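You operate a simulated robot arm through the tools that you are given. There is no shell and no other tool.

You are at the controls of a simulated robot arm. One attempt, no reset.

Task
Take the 24 CM pale teal tube from the white bench and leave it on the fourth rack shelf from the bottom. Then put the orange brush on the teal job card. Then take the blue brown-rim cone and leave it on the lower shelf of the blue side table. Then take the purple brown-rim cone and put it on the first side shelf from the right. Then take the teal pink-rim cone and put it on the machine one shelf. Then put the purple pink-rim cone in the green small basin. Then take the small paper band and put it on the orange press card. Then take the dark grey cone and leave it on the wooden table. Then take the green-rim navy cone on the top of the taped tall carton and put it away on the middle rack shelf. Then take the black cone from the grey mat of cuff feeder four and leave it on the orange-edged setting card. Do these in the order given. Set down upright: blue brown-rim cone, teal pink-rim cone, small paper band, dark grey cone, green-rim navy cone.

Only the result counts: the job must be done as asked and must still hold three seconds after the hand-in. Knocking over, shifting, dropping, spilling or breaking anything else fails it.

Robot
A 7-joint arm with a two-finger parallel gripper on a trunk, on a base that drives. Base frame: it is fixed to the floor where the robot stands at the start and does not move with it; the origin is under the middle of the robot, x ahead of it, y to its left, z up; the surface under the hand at the start is at about z = 84. Lengths are in cm, angles in rad, forces in N, time in s.
With the tool pointing down near the work surface it reaches from about 26 to 60 cm from the robot's upright axis, wherever it stands. Its first joint turns from -2.897 to 2.897 rad. Places, roughly: black cone [125, -775, 175]; blue brown-rim cone [75, -200, 75]; dark grey cone [350, 225, 100]; first side shelf (17x24 cm) [142, -310, 92]; fourth rack shelf [120, -20, 130]; green-rim navy cone [325, -725, 75]; lower shelf of the blue side table (34x23 cm) [52, -560, 32]; machine one shelf (27x18 cm) [158, -314, 50]; middle rack shelf [120, -20, 90]; orange brush (12x5x7 cm) [50, -60, 90]; orange press card [300, 225, 75]; orange-edged setting card [150, -750, 100]; pale teal tube [50, 0, 75]; purple brown-rim cone [100, -200, 100]; purple pink-rim cone [75, -225, 75]; small basin (26x24x12 cm) [100, 140, 90]; small paper band [325, 225, 75]; teal job card [75, -50, 75]; teal pink-rim cone [100, -225, 75]; wooden table [540, 40, 80]. Payload 3.4 kg.
Tool frame: the origin (TCP) lies between the finger pads and is the grasp point; the fingertips stand 3 cm ahead of it; z points along the fingers, y is the line along which they close. Largest opening 9.4 cm; finger width 2.8, thickness 1; the body of the gripper, 5 by 9.6 cm, starts 5.5 cm behind the TCP.
Orientation is that of the tool frame in the base frame, as [roll, pitch, yaw] about the fixed x, y, z axes, in that order (R = Rz(yaw) Ry(pitch) Rx(roll)). With the fingers straight down and closing along the base's y, the tool's x points along the base's -x, its y along +y and its z along -z.

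Tools
- The arm moves only by the tool move_arm. Its argument "series" is a list of rows, each an object of numbers (a shift or turn left out is 0, a gripper value left out holds the last): "x", "y", "z": the shift along the tool's x, y, z in m; "wx", "wy", "wz": the turn, a rotation vector about the tool's x, y, z in rad; "fingers": the closure in counts, from 0 (fully open) to 255 (shut). In form: [{"x": .., "y": .., "z": .., "wx": .., "wy": .., "wz": .., "fingers": ..}, ...]. A call has 1 to 20 rows; each row is the pose to reach, as a shift and turn from the pose commanded when the call began, along the tool's axes at that moment. Each row takes 0.2 s and may step no farther than 5 cm and 0.15 rad from the row before; otherwise, or with a gripper value out of range, the whole call is refused. Where a pose cannot be reached the arm comes as near as it can. A force on the tool above 40 N (or 10 N above the force at the start of the call, whichever is more), or a blocked arm, ends the call early, and 0.2 s more pass. Each finger travels about 7.2 cm/s and halts on what it meets, pressing with about 44 N; the grip force reading is that of the motor and also rises with nothing between the fingers. The clock runs only during rows and for 0.2 s after the last one: add rows that repeat a pose to give the fingers time. It gives the time, the measured TCP pose, the force on the tool (base axes), the opening and the grip force at its end, in the units of the frame above (readings bear some noise), with the torque about the TCP (base axes, N m) and any sound that the robot's microphone picked up.
- Cameras (640 x 400 px; columns grow to the right, rows downward): "scene" is now at [1.53, 12.79, 160.62]; the picture's right is [-0.28, -0.96, 0.00], its down [-0.72, 0.21, -0.66] and it looks along [0.64, -0.19, -0.75] (base axes); focal length 261 px, centre (320, 200). "wrist" rides on the gripper at [7.6, 1.4, -10.3] in the tool frame; the picture's right is [-0.18, 0.98, 0.00], its down [-0.75, -0.14, -0.64] and it looks along [-0.63, -0.12, 0.77] (tool axes); focal length 243 px, centre (320, 200). There is no depth. A picture from a camera that has moved, and an enlarged one, comes with that camera's place and axes in the base frame and with its lens.
- grab_frame(camera): a new picture of that camera. The clock stands still meanwhile.
- slide_trunk(by): slides the trunk up (or, below 0, down) by that many cm; the arm and the scene camera ride with it, the base frame stays. It gives what a move gives, with no picture.
- steer(legs): drives the robot by 1 to 6 legs, each [ahead, left, turn to the left] in cm, cm and rad, along the robot's own axes; the way and the turn of a leg run together, so that a leg with both is an arc; at most 150 cm and 3.142 rad a leg. The arm and the cameras ride along, it lands a little off, and it stops where it bumps. It gives what a move gives.
- pan_tilt(pan, tilt): turns the head with the scene camera to pan (to the left, within 2.705 rad either way) and tilt (down, from -0.506 to 1.204), counted from straight ahead of the robot. It gives what a move gives.
- enlarge(camera, box): a new picture of the part [left, top, right, bottom] of that camera's present view, enlarged. The clock stands still meanwhile.
- close_job(): hands the job in; it is judged then, once.

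Nothing tells you exact positions but the pictures and the camera data. Unless the task says otherwise, let go and move clear before handing in.

The tools are called after "Call:" by a JSON object that holds its "op" and its "data". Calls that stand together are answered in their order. move_arm: Moves the arm, as the interface text tells. Its arguments: {"type":"object","properties":{"series":{"type":"array"}},"required":["series"]} The other tools are called the same way: slide_trunk (by) slides the trunk up or down; steer (legs) drives the base; pan_tilt (pan, tilt) turns the head that bears the scene camera; grab_frame (camera) takes a picture; enlarge (camera, box) takes an enlarged picture of a part of a camera's view; close_job () hands the job in.

At the start:

```text
time_s: 0.0
tcp_pos: [32.82, -10.78, 105.28]
tcp_rot: [3.141, 0.0, 3.141]
wrist_force: [-0.2, 0.0, 0.1]
torque: [0.0, -0.01, 0.0]
width: 9.4
grasp_force: 0.1
trunk travel left (down, up): [-27.5, 11.1]
robot x, y, heading: [-0.15, -0.04, -0.005]
head pan, tilt: [-0.284, 0.843]
```

scene: 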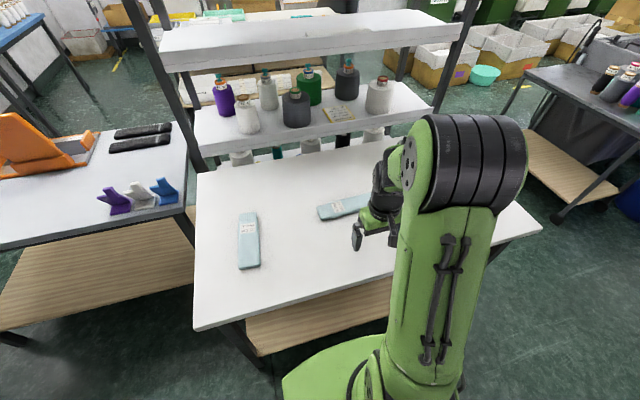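
wrist: 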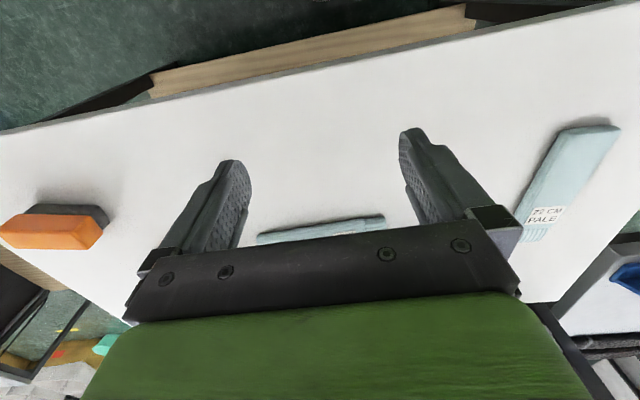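

I see a white bench with two pale teal tubes, one labelled "22 CM PALE" in the wrist view, and an orange brush at the other side. I'll enlarge the views to read the labels and find positions.

Call:
{"op": "enlarge", "data": {"camera": "scene", "box": [200, 170, 400, 295]}}

Call:
{"op": "enlarge", "data": {"camera": "wrist", "box": [220, 180, 420, 280]}}

Call:
{"op": "grab_frame", "data": {"camera": "scene"}}

```text
3.20 times, centred on (300, 232) of scene
camera zoom: at [1.53, 12.79, 160.62], right [-0.28, -0.96, 0.0], down [-0.72, 0.21, -0.66], along [0.64, -0.19, -0.75], focal length 835 px, centre (384, 96)
```

zoom: 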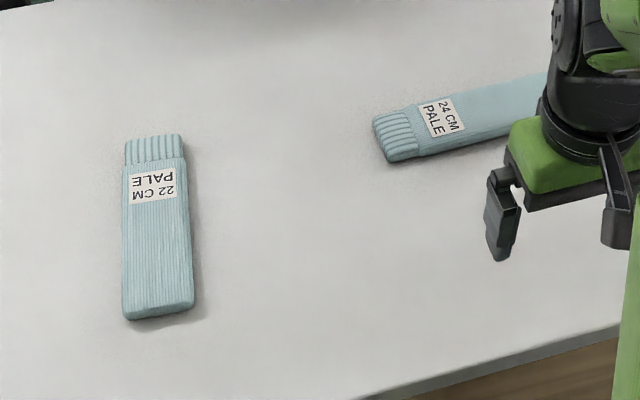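

```text
3.20 times, centred on (320, 230) of wrist
camera zoom: at [25.27, -9.41, 115.53], right [0.18, 0.98, 0.0], down [0.75, -0.14, 0.64], along [0.63, -0.12, -0.77], focal length 776 px, centre (320, 104)
```

zoom: 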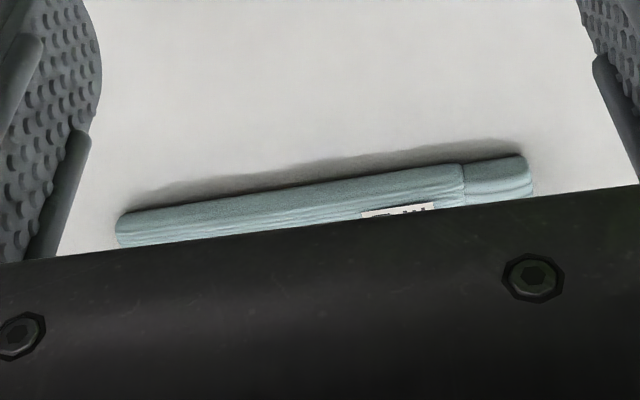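

```text
taken
camera scene: at [1.53, 12.79, 160.62], right [-0.28, -0.96, 0.0], down [-0.72, 0.21, -0.66], along [0.64, -0.19, -0.75], focal length 261 px, centre (320, 200)
```

scene: 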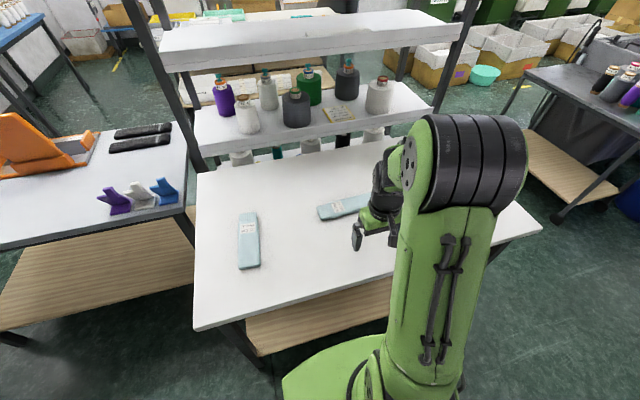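

The 24 CM tube lies roughly along y around (58, -15), with the rack behind the bench. I'll look around with the head to map the rack, obstacles and other stations before moving.

Call:
{"op": "pan_tilt", "data": {"pan": -0.15, "tilt": 0.35}}

Call:
{"op": "grab_frame", "data": {"camera": "scene"}}

Call:
{"op": "pan_tilt", "data": {"pan": -1.3, "tilt": 0.45}}

Call:
{"op": "grab_frame", "data": {"camera": "scene"}}

Call:
{"op": "pan_tilt", "data": {"pan": 1.3, "tilt": 0.45}}

Call:
{"op": "grab_frame", "data": {"camera": "scene"}}

Call:
{"op": "pan_tilt", "data": {"pan": 2.6, "tilt": 0.45}}

Call:
{"op": "grab_frame", "data": {"camera": "scene"}}

Call:
{"op": "pan_tilt", "data": {"pan": -2.5, "tilt": 0.45}}

Call:
{"op": "grab_frame", "data": {"camera": "scene"}}

```text
time_s: 0.9
tcp_pos: [32.79, -10.87, 105.29]
tcp_rot: [-3.141, 0.0, -3.141]
wrist_force: [0.0, -0.2, 0.0]
torque: [0.02, 0.0, 0.01]
width: 9.41
grasp_force: 0.1
trunk travel left (down, up): [-27.5, 11.1]
robot x, y, heading: [0.02, 0.15, 0.003]
head pan, tilt: [-0.15, 0.351]
```

```text
taken
camera scene: at [3.2, 13.6, 164.93], right [-0.15, -0.99, 0.0], down [-0.34, 0.05, -0.94], along [0.93, -0.14, -0.34], focal length 261 px, centre (320, 200)
```

scene: 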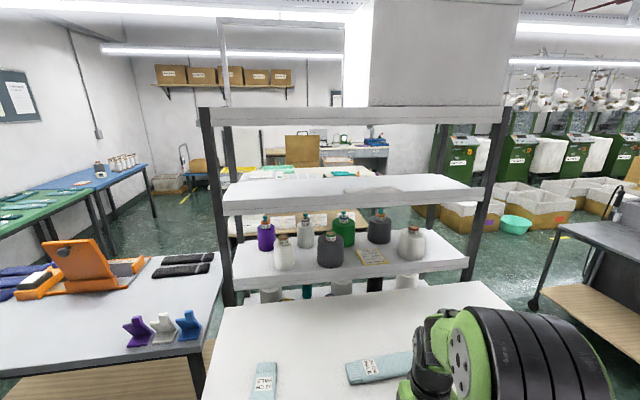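

```text
time_s: 2.3
tcp_pos: [32.79, -10.89, 105.2]
tcp_rot: [-3.141, 0.001, -3.141]
wrist_force: [0.1, -0.4, -1.0]
torque: [0.01, 0.03, -0.01]
width: 9.4
grasp_force: 0.1
trunk travel left (down, up): [-27.5, 11.1]
robot x, y, heading: [0.33, -0.06, 0.001]
head pan, tilt: [-1.3, 0.45]
```

```text
taken
camera scene: at [-3.54, 6.14, 164.02], right [-0.96, -0.27, 0.0], down [-0.12, 0.42, -0.9], along [0.24, -0.87, -0.44], focal length 261 px, centre (320, 200)
```

scene: 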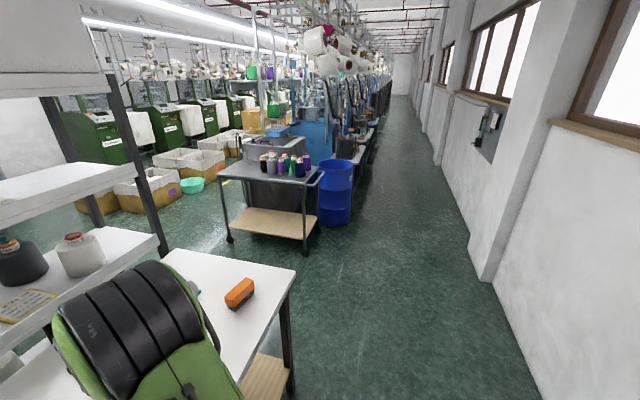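

```text
time_s: 4.6
tcp_pos: [32.73, -10.78, 105.37]
tcp_rot: [-3.141, -0.001, 3.141]
wrist_force: [0.1, 0.0, -1.3]
torque: [0.02, -0.02, 0.0]
width: 9.37
grasp_force: 0.1
trunk travel left (down, up): [-27.5, 11.1]
robot x, y, heading: [0.39, 0.09, -0.001]
head pan, tilt: [1.3, 0.45]
```

```text
taken
camera scene: at [-3.55, 23.85, 164.01], right [0.96, -0.27, 0.0], down [-0.12, -0.42, -0.9], along [0.24, 0.87, -0.44], focal length 261 px, centre (320, 200)
```

scene: 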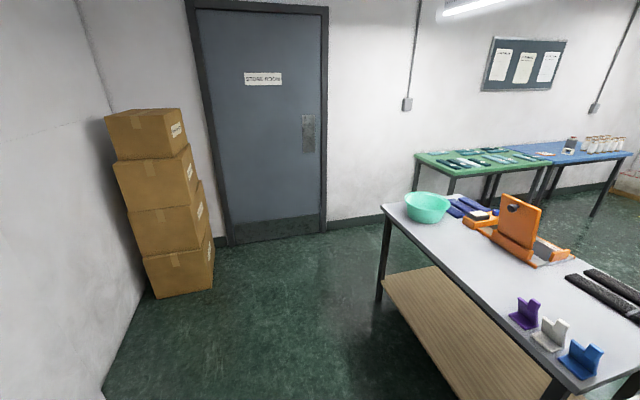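

```text
time_s: 6.1
tcp_pos: [32.92, -10.78, 105.26]
tcp_rot: [3.141, 0.0, 3.141]
wrist_force: [-0.4, -0.1, 0.3]
torque: [0.01, 0.02, -0.01]
width: 9.39
grasp_force: 0.0
trunk travel left (down, up): [-27.5, 11.1]
robot x, y, heading: [-0.06, 0.08, -0.001]
head pan, tilt: [2.601, 0.45]
```

```text
taken
camera scene: at [-13.88, 19.73, 164.01], right [0.52, 0.86, 0.0], down [0.37, -0.22, -0.9], along [-0.77, 0.46, -0.44], focal length 261 px, centre (320, 200)
```

scene: 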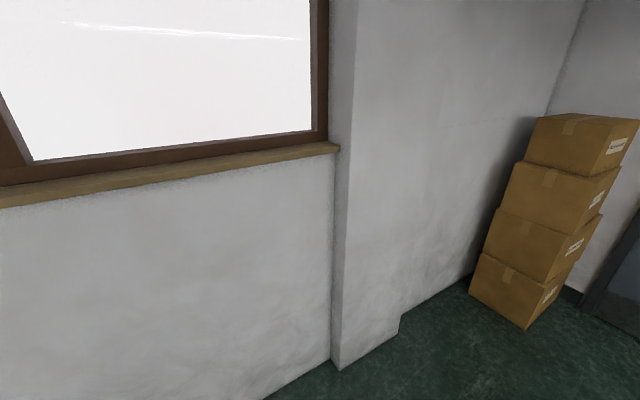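

```text
time_s: 10.1
tcp_pos: [32.89, -10.8, 105.37]
tcp_rot: [3.141, 0.0, -3.14]
wrist_force: [-0.2, 0.1, 1.2]
torque: [-0.02, -0.01, 0.01]
width: 9.4
grasp_force: 0.1
trunk travel left (down, up): [-27.5, 11.1]
robot x, y, heading: [0.35, -0.33, 0.002]
head pan, tilt: [-2.499, 0.45]
```

```text
taken
camera scene: at [-13.37, 9.48, 164.02], right [-0.6, 0.8, 0.0], down [0.35, 0.26, -0.9], along [-0.72, -0.54, -0.44], focal length 261 px, centre (320, 200)
```

scene: 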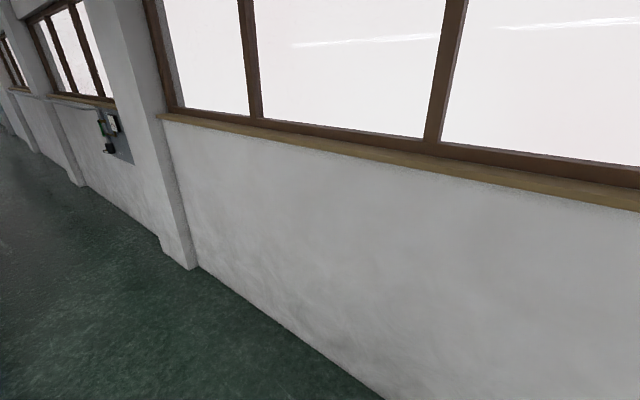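

Mapping: bench spans x≈31–96, y≈-78–39; the rack stands behind it (shelves at about 10/50/90/130/170), with free floor on its right and behind. I'll shift the base right so that the 24 CM tube is straight ahead, and then view it from above.

Call:
{"op": "steer", "data": {"legs": [[0, -20, 0]]}}

Call:
{"op": "pan_tilt", "data": {"pan": 0.0, "tilt": 0.9}}

Call:
{"op": "grab_frame", "data": {"camera": "scene"}}

Call:
{"op": "grab_frame", "data": {"camera": "wrist"}}

```text
time_s: 11.7
tcp_pos: [32.95, -31.05, 105.3]
tcp_rot: [3.141, -0.001, -3.141]
wrist_force: [0.0, -0.4, 0.0]
torque: [-0.01, -0.02, 0.0]
width: 9.38
grasp_force: 0.1
trunk travel left (down, up): [-27.5, 11.1]
robot x, y, heading: [0.04, -19.99, -0.001]
head pan, tilt: [-2.499, 0.45]
```

```text
time_s: 14.0
tcp_pos: [32.88, -31.04, 105.28]
tcp_rot: [-3.139, 0.0, 3.141]
wrist_force: [-0.2, 0.1, 0.0]
torque: [0.0, -0.01, -0.01]
width: 9.42
grasp_force: 0.0
trunk travel left (down, up): [-27.5, 11.1]
robot x, y, heading: [0.1, -20.17, -0.004]
head pan, tilt: [0.0, 0.901]
```

```text
taken
camera scene: at [1.54, -5.13, 160.18], right [0.0, -1.0, 0.0], down [-0.78, 0.0, -0.62], along [0.62, 0.0, -0.78], focal length 261 px, centre (320, 200)
```

scene: 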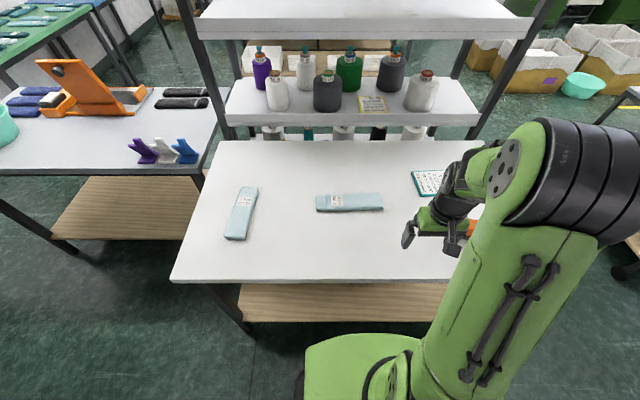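

```text
taken
camera wrist: at [25.29, -29.51, 115.53], right [0.18, 0.98, 0.0], down [0.75, -0.14, 0.64], along [0.63, -0.12, -0.77], focal length 243 px, centre (320, 200)
```

wrist: 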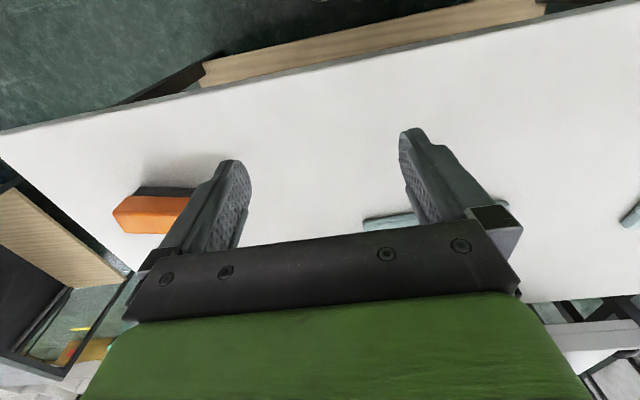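

The 24 CM tube is now plainly visible straight ahead, and the teal-bordered job card is behind the arm. Enlarging to locate the tube accurately.

Call:
{"op": "enlarge", "data": {"camera": "scene", "box": [290, 150, 450, 250]}}

```text
4.00 times, centred on (370, 200) of scene
camera zoom: at [1.54, -5.13, 160.18], right [0.0, -1.0, 0.0], down [-0.78, 0.0, -0.62], along [0.62, 0.0, -0.78], focal length 1044 px, centre (120, 200)
```

zoom: 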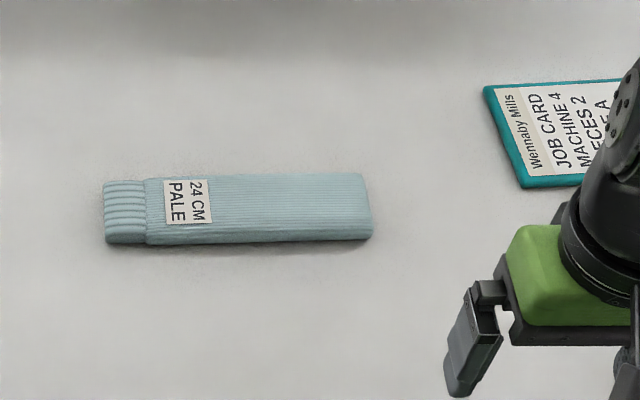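

The tube is about 24×6.5 cm, centred near (59.8, -15.7), lying along y. I'll turn the gripper 90° so that the fingers close along x and move above its right part.

Call:
{"op": "move_arm", "data": {"series": [{"x": -0.02, "y": 0.01, "wz": -0.14}, {"x": -0.045, "y": 0.018, "wz": -0.285}, {"x": -0.07, "y": 0.026, "wz": -0.43}, {"x": -0.095, "y": 0.034, "wz": -0.57}, {"x": -0.12, "y": 0.042, "wz": -0.71}, {"x": -0.145, "y": 0.05, "wz": -0.85}, {"x": -0.17, "y": 0.058, "wz": -0.99}, {"x": -0.195, "y": 0.066, "z": 0.01, "wz": -1.13}, {"x": -0.22, "y": 0.072, "z": 0.02, "wz": -1.27}, {"x": -0.245, "y": 0.078, "z": 0.03, "wz": -1.42}, {"x": -0.271, "y": 0.08, "z": 0.04, "wz": -1.571}, {"x": -0.271, "y": 0.08, "z": 0.04, "wz": -1.571}]}}

Call:
{"op": "grab_frame", "data": {"camera": "wrist"}}

Call:
{"op": "grab_frame", "data": {"camera": "scene"}}

```text
refused: row 11 steps farther than a row can; nothing moved
```

```text
taken
camera wrist: at [25.29, -29.51, 115.53], right [0.18, 0.98, 0.0], down [0.75, -0.14, 0.64], along [0.63, -0.12, -0.77], focal length 243 px, centre (320, 200)
```

wrist: 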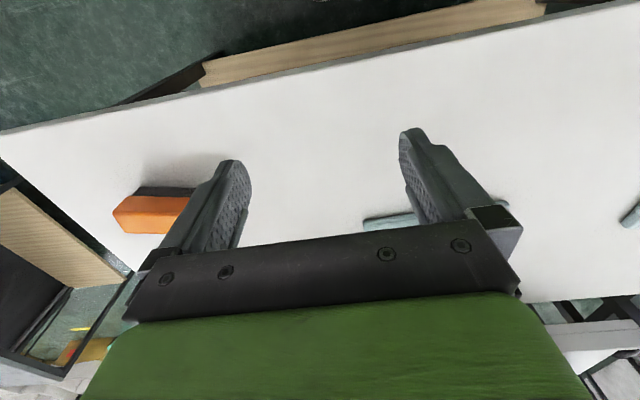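

```text
taken
camera scene: at [1.54, -5.13, 160.18], right [0.0, -1.0, 0.0], down [-0.78, 0.0, -0.62], along [0.62, 0.0, -0.78], focal length 261 px, centre (320, 200)
```

scene: 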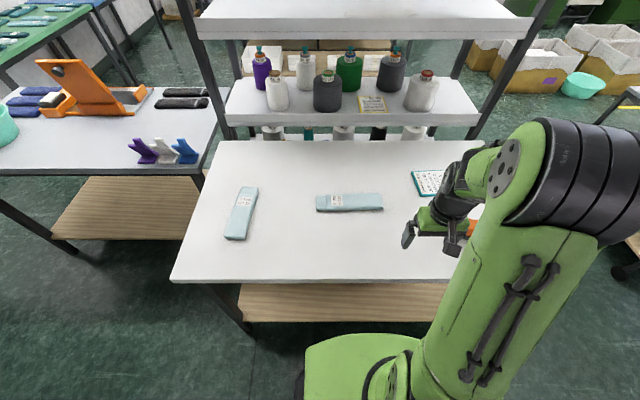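

The last step was just over the turn limit; nothing moved. I'll resend it with smaller steps.

Call:
{"op": "move_arm", "data": {"series": [{"x": -0.02, "y": 0.01, "wz": -0.14}, {"x": -0.045, "y": 0.018, "wz": -0.285}, {"x": -0.07, "y": 0.026, "wz": -0.43}, {"x": -0.095, "y": 0.034, "wz": -0.57}, {"x": -0.12, "y": 0.042, "wz": -0.71}, {"x": -0.145, "y": 0.05, "wz": -0.85}, {"x": -0.17, "y": 0.058, "wz": -0.99}, {"x": -0.195, "y": 0.066, "z": 0.01, "wz": -1.13}, {"x": -0.22, "y": 0.072, "z": 0.02, "wz": -1.27}, {"x": -0.245, "y": 0.078, "z": 0.03, "wz": -1.41}, {"x": -0.271, "y": 0.08, "z": 0.04, "wz": -1.55}, {"x": -0.271, "y": 0.08, "z": 0.04, "wz": -1.55}]}}

Call:
{"op": "grab_frame", "data": {"camera": "wrist"}}

Call:
{"op": "grab_frame", "data": {"camera": "scene"}}

```text
time_s: 16.6
tcp_pos: [59.78, -22.72, 101.25]
tcp_rot: [3.141, 0.0, -1.589]
wrist_force: [0.7, -0.2, 0.0]
torque: [-0.01, -0.05, 0.0]
width: 9.37
grasp_force: 0.0
trunk travel left (down, up): [-27.5, 11.1]
robot x, y, heading: [-0.02, -20.41, 0.002]
head pan, tilt: [0.0, 0.901]
```

```text
taken
camera wrist: at [58.28, -30.46, 111.52], right [-0.98, 0.2, 0.0], down [0.16, 0.75, 0.64], along [0.13, 0.63, -0.77], focal length 243 px, centre (320, 200)
```

wrist: 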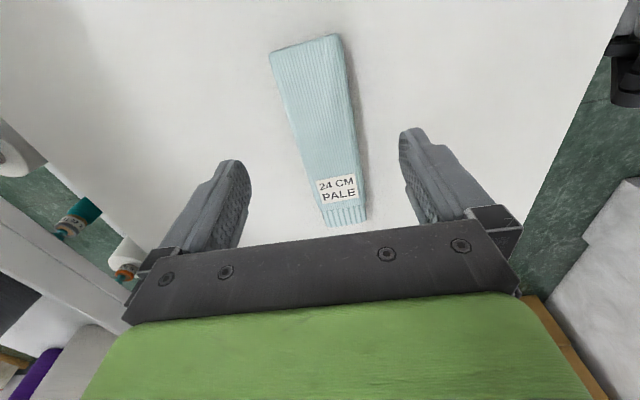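

```text
taken
camera scene: at [1.4, -5.15, 160.19], right [0.0, -1.0, 0.0], down [-0.78, 0.0, -0.62], along [0.62, 0.0, -0.78], focal length 261 px, centre (320, 200)
```

scene: 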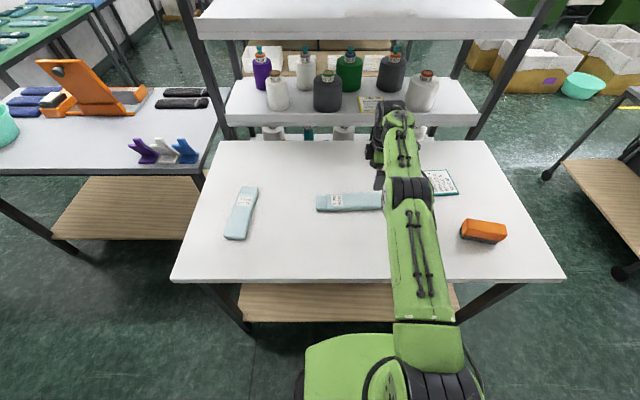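

The gripper sits over the tube's right part with the closing axis across its width. I'll tilt 30° and descend over it in two moves.

Call:
{"op": "move_arm", "data": {"series": [{"x": -0.01, "wy": -0.13}, {"x": -0.017, "y": -0.002, "z": 0.01, "wy": -0.26}, {"x": -0.017, "y": -0.002, "z": 0.03, "wy": -0.39}, {"x": -0.017, "y": -0.002, "z": 0.06, "wy": -0.52}, {"x": -0.017, "y": -0.002, "z": 0.09, "wy": -0.52}, {"x": -0.017, "y": -0.002, "z": 0.11, "wy": -0.52}, {"x": -0.017, "y": -0.002, "z": 0.11, "wy": -0.52}]}}

Call:
{"op": "grab_frame", "data": {"camera": "wrist"}}

Call:
{"op": "enlarge", "data": {"camera": "scene", "box": [290, 120, 450, 220]}}

```text
time_s: 18.2
tcp_pos: [58.85, -21.03, 90.42]
tcp_rot: [3.141, 0.518, -1.591]
wrist_force: [0.1, -1.1, -0.5]
torque: [0.0, 0.03, -0.01]
width: 9.42
grasp_force: 0.1
out of reach, approached as far as the arm can: row 2, 3, 4, 5, 6, 7
trunk travel left (down, up): [-27.5, 11.1]
robot x, y, heading: [0.02, -19.97, -0.002]
head pan, tilt: [0.0, 0.901]
```

```text
taken
camera wrist: at [57.28, -32.74, 95.42], right [-0.98, 0.18, 0.09], down [0.15, 0.33, 0.93], along [0.14, 0.93, -0.35], focal length 243 px, centre (320, 200)
```

wrist: 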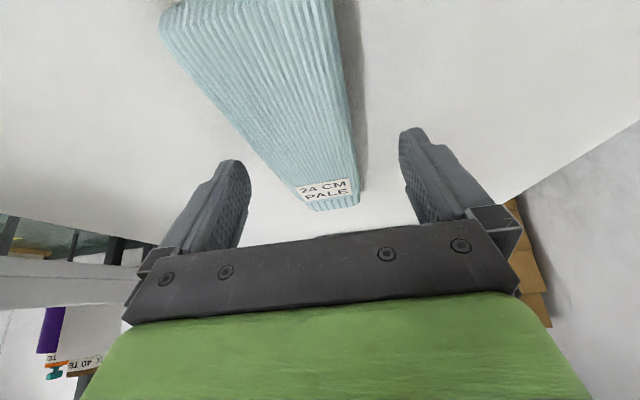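

```text
4.00 times, centred on (370, 170) of scene
camera zoom: at [1.54, -5.01, 160.17], right [0.0, -1.0, 0.0], down [-0.78, 0.0, -0.62], along [0.62, 0.0, -0.78], focal length 1044 px, centre (120, 320)
```

zoom: 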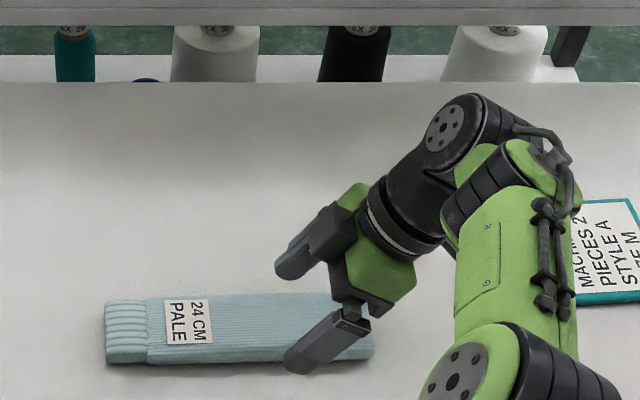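

The arm falls about 1 cm short in x. I'll raise it and check how much room the base has in front of the bench.

Call:
{"op": "move_arm", "data": {"series": [{"x": 0.01, "z": -0.03}, {"x": 0.02, "z": -0.07}]}}

Call:
{"op": "pan_tilt", "data": {"pan": 0.35, "tilt": 1.204}}

Call:
{"op": "grab_frame", "data": {"camera": "scene"}}

```text
time_s: 18.8
tcp_pos: [57.64, -26.55, 95.11]
tcp_rot: [3.14, 0.522, -1.591]
wrist_force: [-0.4, 0.2, 0.0]
torque: [0.04, -0.01, -0.01]
width: 9.4
grasp_force: 0.0
out of reach, approached as far as the arm can: row 2
trunk travel left (down, up): [-27.5, 11.1]
robot x, y, heading: [0.01, -20.44, 0.005]
head pan, tilt: [0.0, 0.901]
```

```text
time_s: 19.6
tcp_pos: [57.64, -26.46, 95.1]
tcp_rot: [3.141, 0.519, -1.592]
wrist_force: [-0.9, 0.6, 0.1]
torque: [0.01, 0.0, -0.01]
width: 9.39
grasp_force: 0.1
trunk travel left (down, up): [-27.5, 11.1]
robot x, y, heading: [0.16, -20.39, -0.002]
head pan, tilt: [0.351, 1.201]
```

```text
taken
camera scene: at [-0.74, -3.21, 158.2], right [0.34, -0.94, 0.0], down [-0.88, -0.32, -0.36], along [0.34, 0.12, -0.93], focal length 261 px, centre (320, 200)
```

scene: 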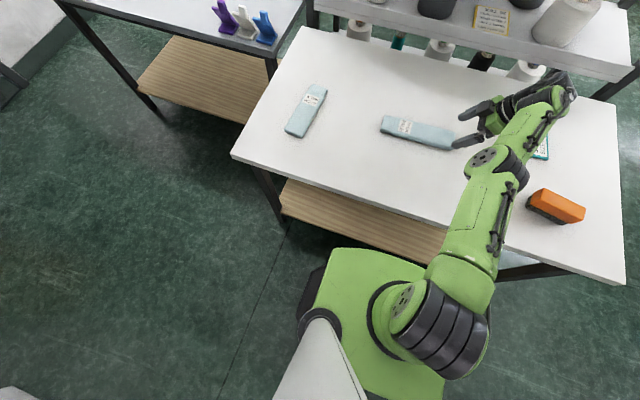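

The bench top overhangs and the base has roughly 10 cm to the lower shelf, so a 4 cm drive ahead is safe.

Call:
{"op": "steer", "data": {"legs": [[4, 0, 0]]}}

Call:
{"op": "pan_tilt", "data": {"pan": 0.0, "tilt": 0.9}}

Call:
{"op": "grab_frame", "data": {"camera": "wrist"}}

```text
time_s: 20.5
tcp_pos: [61.8, -26.45, 94.95]
tcp_rot: [3.139, 0.52, -1.591]
wrist_force: [0.2, 1.0, -0.4]
torque: [0.02, 0.04, -0.01]
width: 9.41
grasp_force: 0.1
trunk travel left (down, up): [-27.5, 11.1]
robot x, y, heading: [4.02, -20.17, -0.001]
head pan, tilt: [0.351, 1.201]
```

```text
time_s: 21.3
tcp_pos: [61.66, -26.51, 95.07]
tcp_rot: [3.141, 0.521, -1.591]
wrist_force: [-0.4, 1.2, -0.5]
torque: [0.02, 0.02, -0.02]
width: 9.4
grasp_force: 0.1
trunk travel left (down, up): [-27.5, 11.1]
robot x, y, heading: [4.03, -20.03, 0.001]
head pan, tilt: [0.0, 0.901]
```

```text
taken
camera wrist: at [60.05, -38.24, 100.26], right [-0.98, 0.18, 0.09], down [0.15, 0.33, 0.93], along [0.14, 0.93, -0.35], focal length 243 px, centre (320, 200)
```

wrist: 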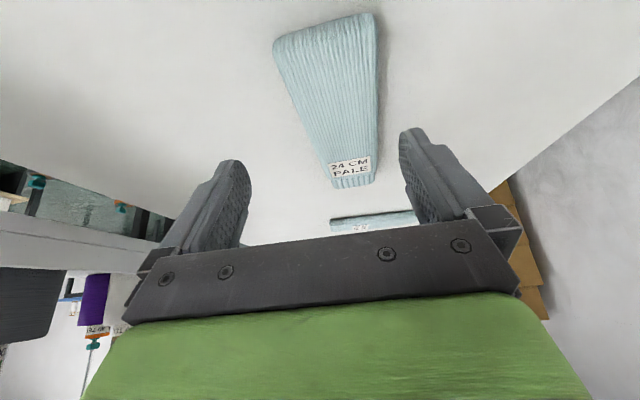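

Now within reach. A test move to just above the grasp point.

Call:
{"op": "move_arm", "data": {"series": [{"x": -0.011, "y": 0.008, "z": 0.03}, {"x": -0.022, "y": 0.016, "z": 0.06}, {"x": -0.022, "y": 0.016, "z": 0.06}]}}

Call:
{"op": "enlarge", "data": {"camera": "scene", "box": [290, 150, 450, 250]}}

Call:
{"op": "grab_frame", "data": {"camera": "wrist"}}

```text
time_s: 22.1
tcp_pos: [60.16, -21.57, 91.03]
tcp_rot: [-3.14, 0.521, -1.59]
wrist_force: [0.4, -0.3, -0.5]
torque: [-0.01, 0.04, -0.02]
width: 9.41
grasp_force: 0.0
trunk travel left (down, up): [-27.5, 11.1]
robot x, y, heading: [4.5, -20.15, -0.001]
head pan, tilt: [0.0, 0.901]
```

```text
4.00 times, centred on (370, 200) of scene
camera zoom: at [5.55, -5.14, 160.18], right [0.0, -1.0, 0.0], down [-0.78, 0.0, -0.62], along [0.62, 0.0, -0.78], focal length 1044 px, centre (120, 200)
```

zoom: 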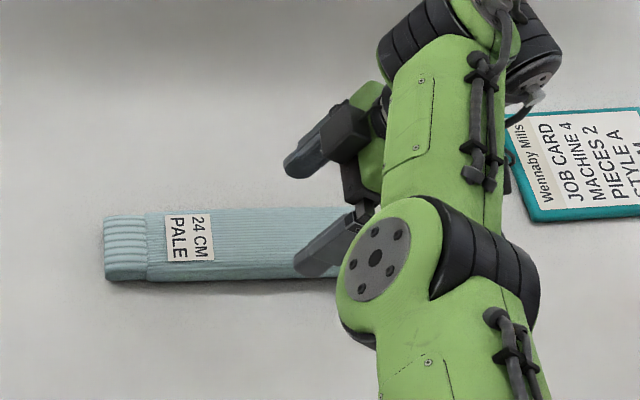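

```text
taken
camera wrist: at [58.52, -33.33, 96.08], right [-0.98, 0.18, 0.09], down [0.15, 0.33, 0.93], along [0.14, 0.93, -0.35], focal length 243 px, centre (320, 200)
```

wrist: 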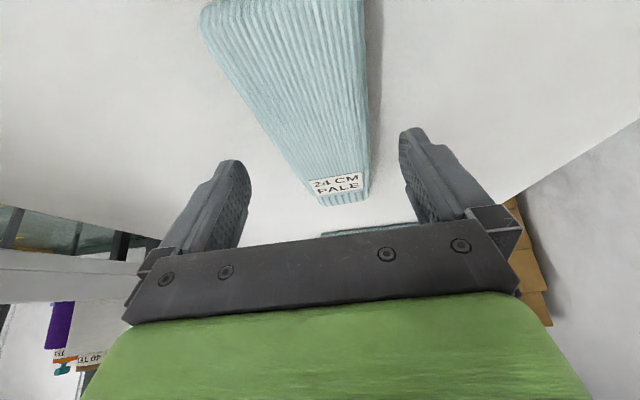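

The fingers straddle the tube (its edges at about x 57.0 and 63.4, TCP at 60.2). Descending and closing.

Call:
{"op": "move_arm", "data": {"series": [{"x": 0.006, "z": 0.016}, {"x": 0.012, "z": 0.031}, {"x": 0.012, "z": 0.031}]}}

Call:
{"op": "grab_frame", "data": {"camera": "wrist"}}

```text
time_s: 22.9
tcp_pos: [60.14, -21.1, 87.72]
tcp_rot: [-3.141, 0.52, -1.592]
wrist_force: [-0.4, 0.1, 0.1]
torque: [0.0, 0.02, 0.0]
width: 9.4
grasp_force: 0.0
trunk travel left (down, up): [-27.5, 11.1]
robot x, y, heading: [4.14, -19.63, 0.004]
head pan, tilt: [0.0, 0.901]
```

```text
taken
camera wrist: at [58.53, -32.81, 92.83], right [-0.98, 0.18, 0.09], down [0.15, 0.33, 0.93], along [0.14, 0.93, -0.35], focal length 243 px, centre (320, 200)
```

wrist: 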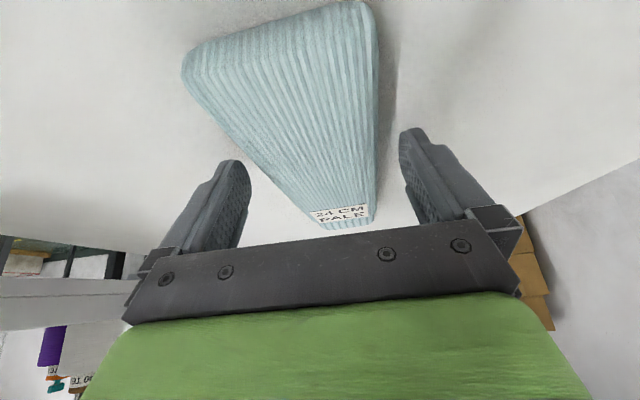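

No contact yet; fingertips are just over the bench. Closing the fingers.

Call:
{"op": "move_arm", "data": {"series": [{"fingers": 120}, {"fingers": 255}, {"fingers": 255}, {"fingers": 255}, {"fingers": 255}]}}

Call:
{"op": "grab_frame", "data": {"camera": "wrist"}}

```text
time_s: 24.1
tcp_pos: [60.21, -21.05, 87.73]
tcp_rot: [3.141, 0.52, -1.592]
wrist_force: [0.1, -0.1, -1.3]
torque: [0.04, 0.0, 0.0]
width: 6.92
grasp_force: 44.1
trunk travel left (down, up): [-27.5, 11.1]
robot x, y, heading: [3.92, -19.9, 0.004]
head pan, tilt: [0.0, 0.901]
```

```text
taken
camera wrist: at [58.54, -32.82, 92.85], right [-0.98, 0.18, 0.09], down [0.15, 0.33, 0.93], along [0.14, 0.93, -0.35], focal length 243 px, centre (320, 200)
```

wrist: 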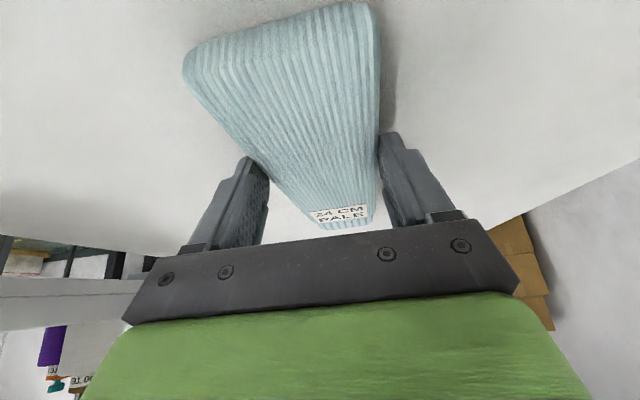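

Gripped (6.9 cm wide). Lifting straight up.

Call:
{"op": "move_arm", "data": {"series": [{"x": -0.01, "z": -0.0174}, {"x": -0.025, "z": -0.0435}, {"x": -0.045, "z": -0.078}, {"x": -0.065, "z": -0.113}, {"x": -0.085, "z": -0.148}, {"x": -0.085, "z": -0.148}]}}

Call:
{"op": "grab_frame", "data": {"camera": "wrist"}}

Call:
{"op": "grab_frame", "data": {"camera": "scene"}}

```text
time_s: 25.5
tcp_pos: [60.29, -20.93, 104.76]
tcp_rot: [3.141, 0.52, -1.591]
wrist_force: [0.2, 0.2, 0.8]
torque: [0.0, -0.01, -0.02]
width: 6.87
grasp_force: 43.4
trunk travel left (down, up): [-27.5, 11.1]
robot x, y, heading: [3.65, -20.21, 0.001]
head pan, tilt: [0.0, 0.901]
```

```text
taken
camera wrist: at [58.72, -32.76, 109.9], right [-0.98, 0.18, 0.09], down [0.15, 0.33, 0.93], along [0.14, 0.93, -0.35], focal length 243 px, centre (320, 200)
```

wrist: 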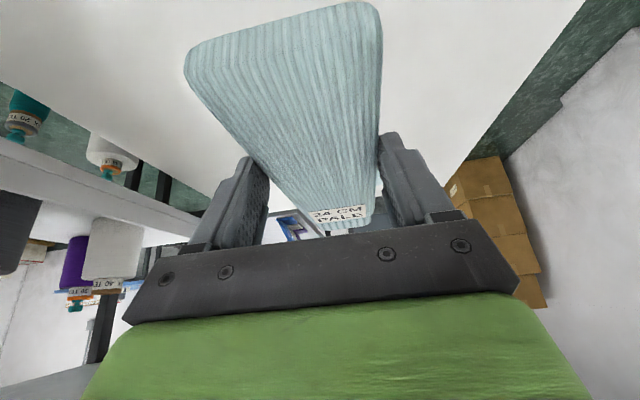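

```text
taken
camera scene: at [5.63, -5.1, 160.17], right [0.0, -1.0, 0.0], down [-0.78, 0.0, -0.62], along [0.62, 0.0, -0.78], focal length 261 px, centre (320, 200)
```

scene: 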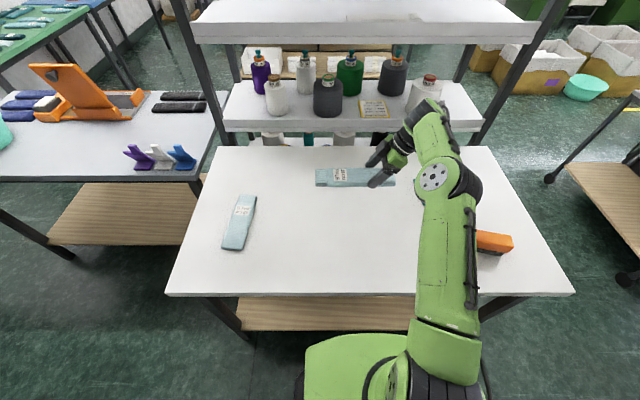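

The tube is held level. Next I retract and swing it so that it points ahead of the robot for travel.

Call:
{"op": "move_arm", "data": {"series": [{"x": -0.003, "y": 0.013, "z": -0.009, "wx": 0.071, "wz": 0.123}, {"x": -0.006, "y": 0.026, "z": -0.018, "wx": 0.142, "wz": 0.247}, {"x": -0.009, "y": 0.039, "z": -0.027, "wx": 0.213, "wz": 0.37}, {"x": -0.012, "y": 0.052, "z": -0.036, "wx": 0.284, "wz": 0.493}, {"x": -0.015, "y": 0.065, "z": -0.045, "wx": 0.355, "wz": 0.616}, {"x": -0.018, "y": 0.078, "z": -0.054, "wx": 0.426, "wz": 0.74}, {"x": -0.021, "y": 0.091, "z": -0.063, "wx": 0.497, "wz": 0.863}, {"x": -0.024, "y": 0.104, "z": -0.072, "wx": 0.568, "wz": 0.986}, {"x": -0.027, "y": 0.117, "z": -0.081, "wx": 0.639, "wz": 1.11}, {"x": -0.03, "y": 0.13, "z": -0.09, "wx": 0.71, "wz": 1.233}, {"x": -0.033, "y": 0.143, "z": -0.097, "wx": 0.775, "wz": 1.346}, {"x": -0.033, "y": 0.143, "z": -0.097, "wx": 0.775, "wz": 1.346}]}}

Call:
{"op": "grab_frame", "data": {"camera": "scene"}}

```text
time_s: 28.1
tcp_pos: [45.87, -22.66, 114.87]
tcp_rot: [-3.14, 0.521, 3.138]
wrist_force: [0.7, -0.7, -1.0]
torque: [0.01, -0.01, -0.01]
width: 6.86
grasp_force: 44.5
trunk travel left (down, up): [-27.5, 11.1]
robot x, y, heading: [3.9, -20.25, 0.003]
head pan, tilt: [0.0, 0.901]
```

```text
taken
camera scene: at [5.59, -5.17, 160.18], right [0.0, -1.0, 0.0], down [-0.78, 0.0, -0.62], along [0.62, 0.0, -0.78], focal length 261 px, centre (320, 200)
```

scene: 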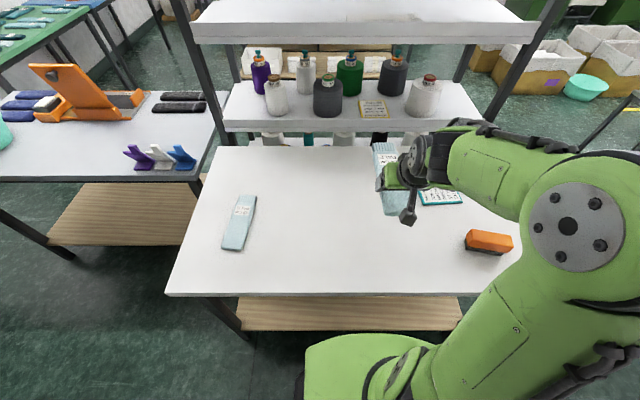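

The tube is in a good travel pose. I'll back off, strafe right past the bench and look at the aisle.

Call:
{"op": "steer", "data": {"legs": [[-12, 0, 0], [0, -105, 0]]}}

Call:
{"op": "pan_tilt", "data": {"pan": 0.0, "tilt": 0.5}}

Call:
{"op": "grab_frame", "data": {"camera": "scene"}}

```text
time_s: 34.4
tcp_pos: [33.42, -128.75, 114.94]
tcp_rot: [-3.14, 0.521, 3.135]
wrist_force: [-0.4, -0.3, -0.4]
torque: [0.02, 0.01, -0.01]
width: 6.83
grasp_force: 44.2
trunk travel left (down, up): [-27.5, 11.1]
robot x, y, heading: [-8.05, -125.56, -0.006]
head pan, tilt: [0.0, 0.901]
```

```text
time_s: 35.3
tcp_pos: [33.45, -128.73, 114.87]
tcp_rot: [-3.138, 0.521, 3.135]
wrist_force: [-0.2, -0.1, -0.5]
torque: [-0.03, 0.04, -0.02]
width: 6.85
grasp_force: 44.3
trunk travel left (down, up): [-27.5, 11.1]
robot x, y, heading: [-8.54, -125.72, -0.004]
head pan, tilt: [0.0, 0.499]
```

```text
taken
camera scene: at [-5.18, -110.84, 163.56], right [-0.01, -1.0, 0.0], down [-0.48, 0.0, -0.88], along [0.88, 0.0, -0.48], focal length 261 px, centre (320, 200)
```

scene: 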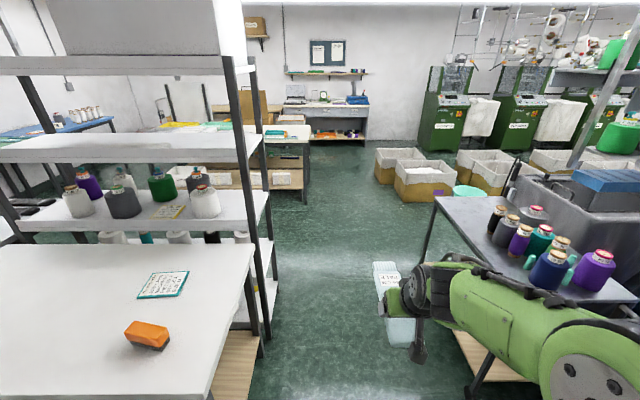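

The aisle is clear: the rack's right end at y≈-75, the cart edge at y≈-180, another table beyond x≈290. I'll drive along the aisle to behind the rack and turn around to face it.

Call:
{"op": "steer", "data": {"legs": [[150, 0, 0], [73, 0, 0]]}}

Call:
{"op": "pan_tilt", "data": {"pan": 1.3, "tilt": 0.5}}

Call:
{"op": "grab_frame", "data": {"camera": "scene"}}

Call:
{"op": "pan_tilt", "data": {"pan": 2.6, "tilt": 0.5}}

Call:
{"op": "grab_frame", "data": {"camera": "scene"}}

```text
time_s: 46.4
tcp_pos: [258.71, -132.35, 114.99]
tcp_rot: [-3.139, 0.522, 3.123]
wrist_force: [-0.3, 0.4, -1.1]
torque: [-0.04, 0.01, -0.01]
width: 6.85
grasp_force: 43.9
trunk travel left (down, up): [-27.5, 11.1]
robot x, y, heading: [216.83, -128.78, -0.012]
head pan, tilt: [0.0, 0.499]
```

```text
time_s: 47.8
tcp_pos: [258.85, -132.31, 114.92]
tcp_rot: [-3.138, 0.522, 3.124]
wrist_force: [-0.2, -0.5, -0.1]
torque: [0.0, 0.03, 0.02]
width: 6.85
grasp_force: 44.2
trunk travel left (down, up): [-27.5, 11.1]
robot x, y, heading: [217.2, -129.14, -0.019]
head pan, tilt: [1.3, 0.499]
```

```text
taken
camera scene: at [213.8, -105.19, 163.57], right [0.96, -0.28, 0.0], down [-0.14, -0.46, -0.88], along [0.25, 0.84, -0.48], focal length 261 px, centre (320, 200)
```

scene: 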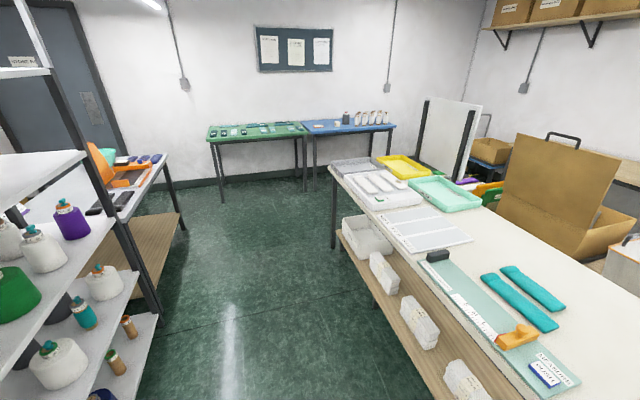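

```text
time_s: 49.3
tcp_pos: [258.76, -132.37, 114.98]
tcp_rot: [-3.139, 0.522, 3.123]
wrist_force: [-0.1, 0.6, -1.2]
torque: [-0.01, 0.02, 0.01]
width: 6.83
grasp_force: 44.0
trunk travel left (down, up): [-27.5, 11.1]
robot x, y, heading: [216.96, -129.23, -0.017]
head pan, tilt: [2.601, 0.499]
```

```text
taken
camera scene: at [203.5, -109.09, 163.57], right [0.53, 0.85, 0.0], down [0.41, -0.25, -0.88], along [-0.74, 0.47, -0.48], focal length 261 px, centre (320, 200)
```

scene: 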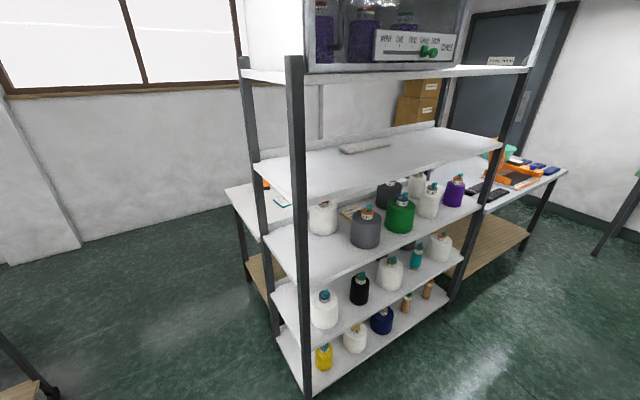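

The rack's rear edge is at x≈138 and spans y≈-74…45; the fourth shelf from the bottom (z≈128) has only a small grey item at y≈-48…-21. I'll turn round and place the tube at y≈+5.

Call:
{"op": "steer", "data": {"legs": [[0, 0, 3.14], [0, 132, 0.0]]}}

```text
time_s: 63.3
tcp_pos: [172.52, -256.87, 114.98]
tcp_rot: [-3.139, 0.523, -0.028]
wrist_force: [-0.1, 0.3, -0.7]
torque: [0.01, 0.02, 0.03]
width: 6.85
grasp_force: 44.3
trunk travel left (down, up): [-27.5, 11.1]
robot x, y, heading: [214.07, -260.66, 3.111]
head pan, tilt: [2.601, 0.499]
```

I strafed the wrong way (robot's left is now -y). I'll check the surroundings before going back.

Call:
{"op": "pan_tilt", "data": {"pan": 0.0, "tilt": 0.5}}

Call:
{"op": "grab_frame", "data": {"camera": "scene"}}

Call:
{"op": "pan_tilt", "data": {"pan": -1.4, "tilt": 0.6}}

Call:
{"op": "grab_frame", "data": {"camera": "scene"}}

Call:
{"op": "pan_tilt", "data": {"pan": 1.4, "tilt": 0.6}}

Call:
{"op": "grab_frame", "data": {"camera": "scene"}}

```text
time_s: 65.6
tcp_pos: [172.37, -257.0, 114.94]
tcp_rot: [-3.139, 0.523, -0.027]
wrist_force: [0.3, 0.2, 0.4]
torque: [0.03, 0.01, -0.02]
width: 6.81
grasp_force: 44.4
trunk travel left (down, up): [-27.5, 11.1]
robot x, y, heading: [214.73, -260.68, 3.109]
head pan, tilt: [0.0, 0.499]
```

```text
taken
camera scene: at [210.64, -275.94, 163.57], right [0.03, 1.0, 0.0], down [0.48, -0.01, -0.88], along [-0.88, 0.02, -0.48], focal length 261 px, centre (320, 200)
```

scene: 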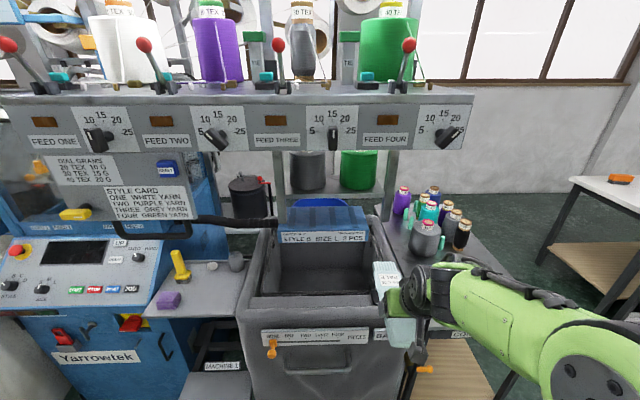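

```text
time_s: 67.1
tcp_pos: [172.56, -256.82, 114.89]
tcp_rot: [-3.136, 0.52, -0.029]
wrist_force: [-0.2, -0.2, 0.2]
torque: [0.01, 0.0, 0.02]
width: 6.85
grasp_force: 44.0
trunk travel left (down, up): [-27.5, 11.1]
robot x, y, heading: [213.86, -260.6, 3.118]
head pan, tilt: [-1.4, 0.6]
```

```text
taken
camera scene: at [218.46, -267.43, 162.66], right [0.99, 0.14, 0.0], down [0.08, -0.56, -0.83], along [-0.12, 0.82, -0.56], focal length 261 px, centre (320, 200)
```

scene: 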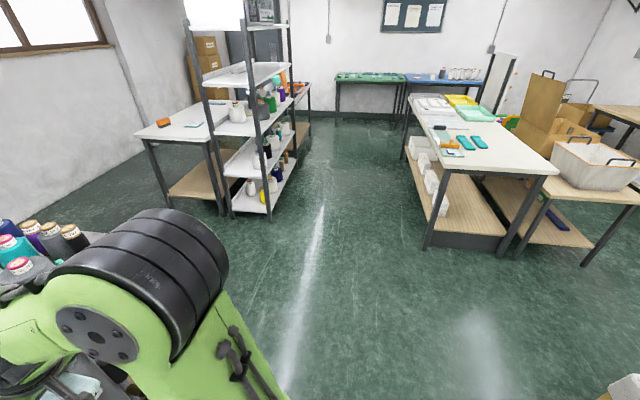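

```text
time_s: 69.6
tcp_pos: [172.49, -256.88, 114.96]
tcp_rot: [-3.139, 0.521, -0.028]
wrist_force: [-0.1, -0.5, 0.6]
torque: [0.01, 0.0, 0.0]
width: 6.85
grasp_force: 43.7
trunk travel left (down, up): [-27.5, 11.1]
robot x, y, heading: [214.44, -260.58, 3.112]
head pan, tilt: [1.4, 0.6]
```

```text
taken
camera scene: at [218.0, -284.84, 162.66], right [-0.98, 0.2, 0.0], down [0.11, 0.55, -0.83], along [-0.16, -0.81, -0.56], focal length 261 px, centre (320, 200)
```

scene: 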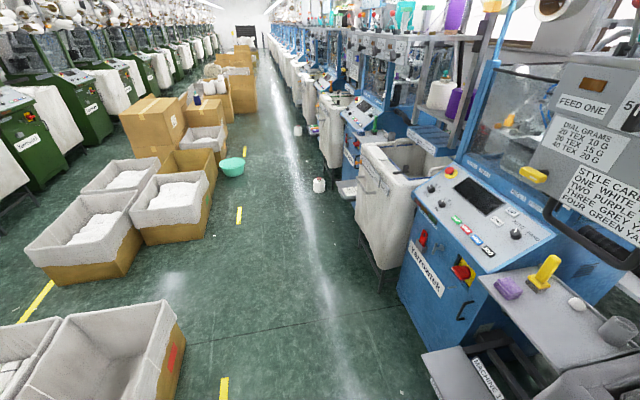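

Nothing was touched, and I got useful views of machine one and its shelves. Straightening and strafing back behind the rack.

Call:
{"op": "steer", "data": {"legs": [[0, 0, 0.03], [0, -134, 0], [0, -132, 0]]}}

Call:
{"op": "pan_tilt", "data": {"pan": 0.0, "tilt": 0.5}}

Call:
{"op": "grab_frame", "data": {"camera": "scene"}}

```text
time_s: 82.8
tcp_pos: [173.69, 7.12, 114.87]
tcp_rot: [-3.141, 0.522, -0.006]
wrist_force: [-0.4, -1.0, -0.2]
torque: [0.01, -0.03, -0.05]
width: 6.83
grasp_force: 44.2
trunk travel left (down, up): [-27.5, 11.1]
robot x, y, heading: [215.17, 4.59, 3.14]
head pan, tilt: [1.4, 0.6]
```

```text
time_s: 84.4
tcp_pos: [173.66, 7.16, 114.93]
tcp_rot: [-3.139, 0.522, -0.004]
wrist_force: [0.5, -0.8, -0.2]
torque: [0.03, -0.01, -0.01]
width: 6.81
grasp_force: 44.6
trunk travel left (down, up): [-27.5, 11.1]
robot x, y, heading: [215.3, 4.6, 3.138]
head pan, tilt: [0.0, 0.499]
```

```text
taken
camera scene: at [212.26, -11.06, 163.57], right [0.0, 1.0, 0.0], down [0.48, 0.0, -0.88], along [-0.88, 0.0, -0.48], focal length 261 px, centre (320, 200)
```

scene: 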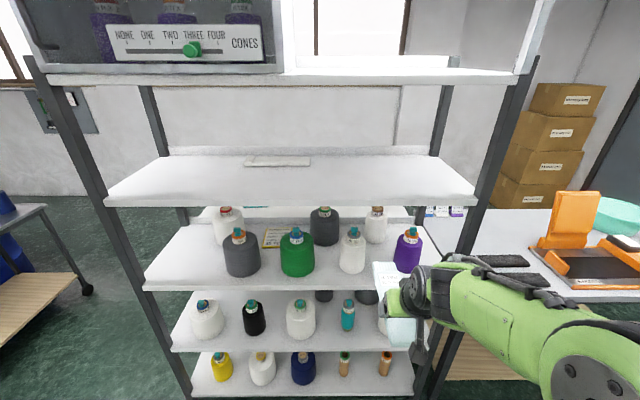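

Behind the rack with the fourth shelf's edge facing me (z≈125–128). I'll raise the trunk and arm, and then look again.

Call:
{"op": "slide_trunk", "data": {"by": 11}}

Call:
{"op": "move_arm", "data": {"series": [{"x": -0.02, "z": -0.0348}, {"x": -0.04, "z": -0.0696}, {"x": -0.065, "z": -0.113}, {"x": -0.065, "z": -0.113}]}}

Call:
{"op": "grab_frame", "data": {"camera": "scene"}}

Call:
{"op": "grab_frame", "data": {"camera": "wrist"}}

```text
time_s: 85.8
tcp_pos: [173.53, 7.15, 126.0]
tcp_rot: [-3.137, 0.522, -0.006]
wrist_force: [-0.1, 0.0, -0.2]
torque: [0.04, 0.02, 0.0]
width: 6.84
grasp_force: 44.2
trunk travel left (down, up): [-38.5, 0.1]
robot x, y, heading: [215.2, 4.44, 3.137]
head pan, tilt: [0.0, 0.499]
```

```text
time_s: 86.8
tcp_pos: [173.88, 7.1, 138.98]
tcp_rot: [-3.138, 0.522, -0.005]
wrist_force: [0.4, 0.0, -0.2]
torque: [0.01, -0.03, 0.01]
width: 6.87
grasp_force: 43.9
trunk travel left (down, up): [-38.5, 0.1]
robot x, y, heading: [215.22, 4.46, 3.135]
head pan, tilt: [0.0, 0.499]
```

```text
taken
camera scene: at [212.22, -11.05, 174.58], right [0.0, 1.0, 0.0], down [0.48, 0.0, -0.88], along [-0.88, 0.0, -0.48], focal length 261 px, centre (320, 200)
```

scene: 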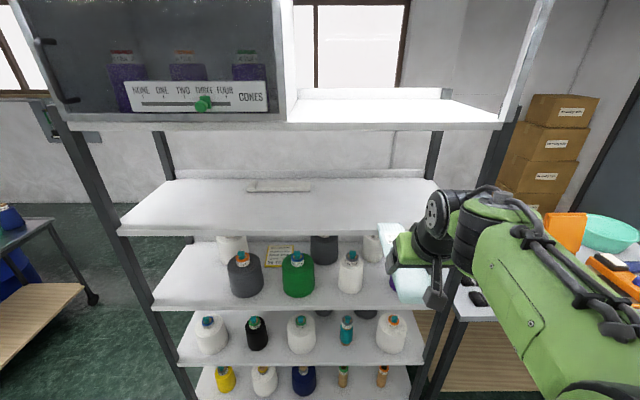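

```text
taken
camera wrist: at [185.47, 5.58, 144.08], right [-0.17, -0.98, 0.09], down [-0.33, 0.14, 0.93], along [-0.93, 0.13, -0.35], focal length 243 px, centre (320, 200)
```

wrist: 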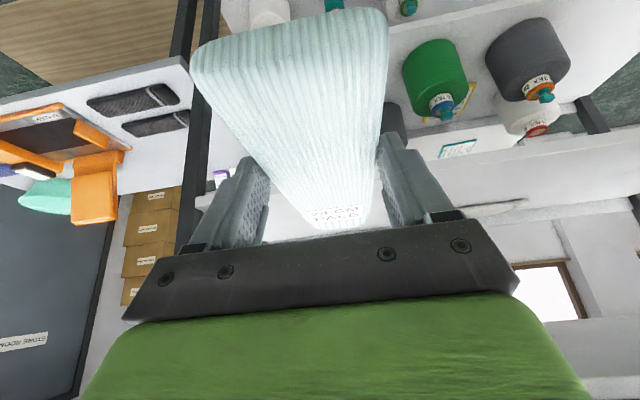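

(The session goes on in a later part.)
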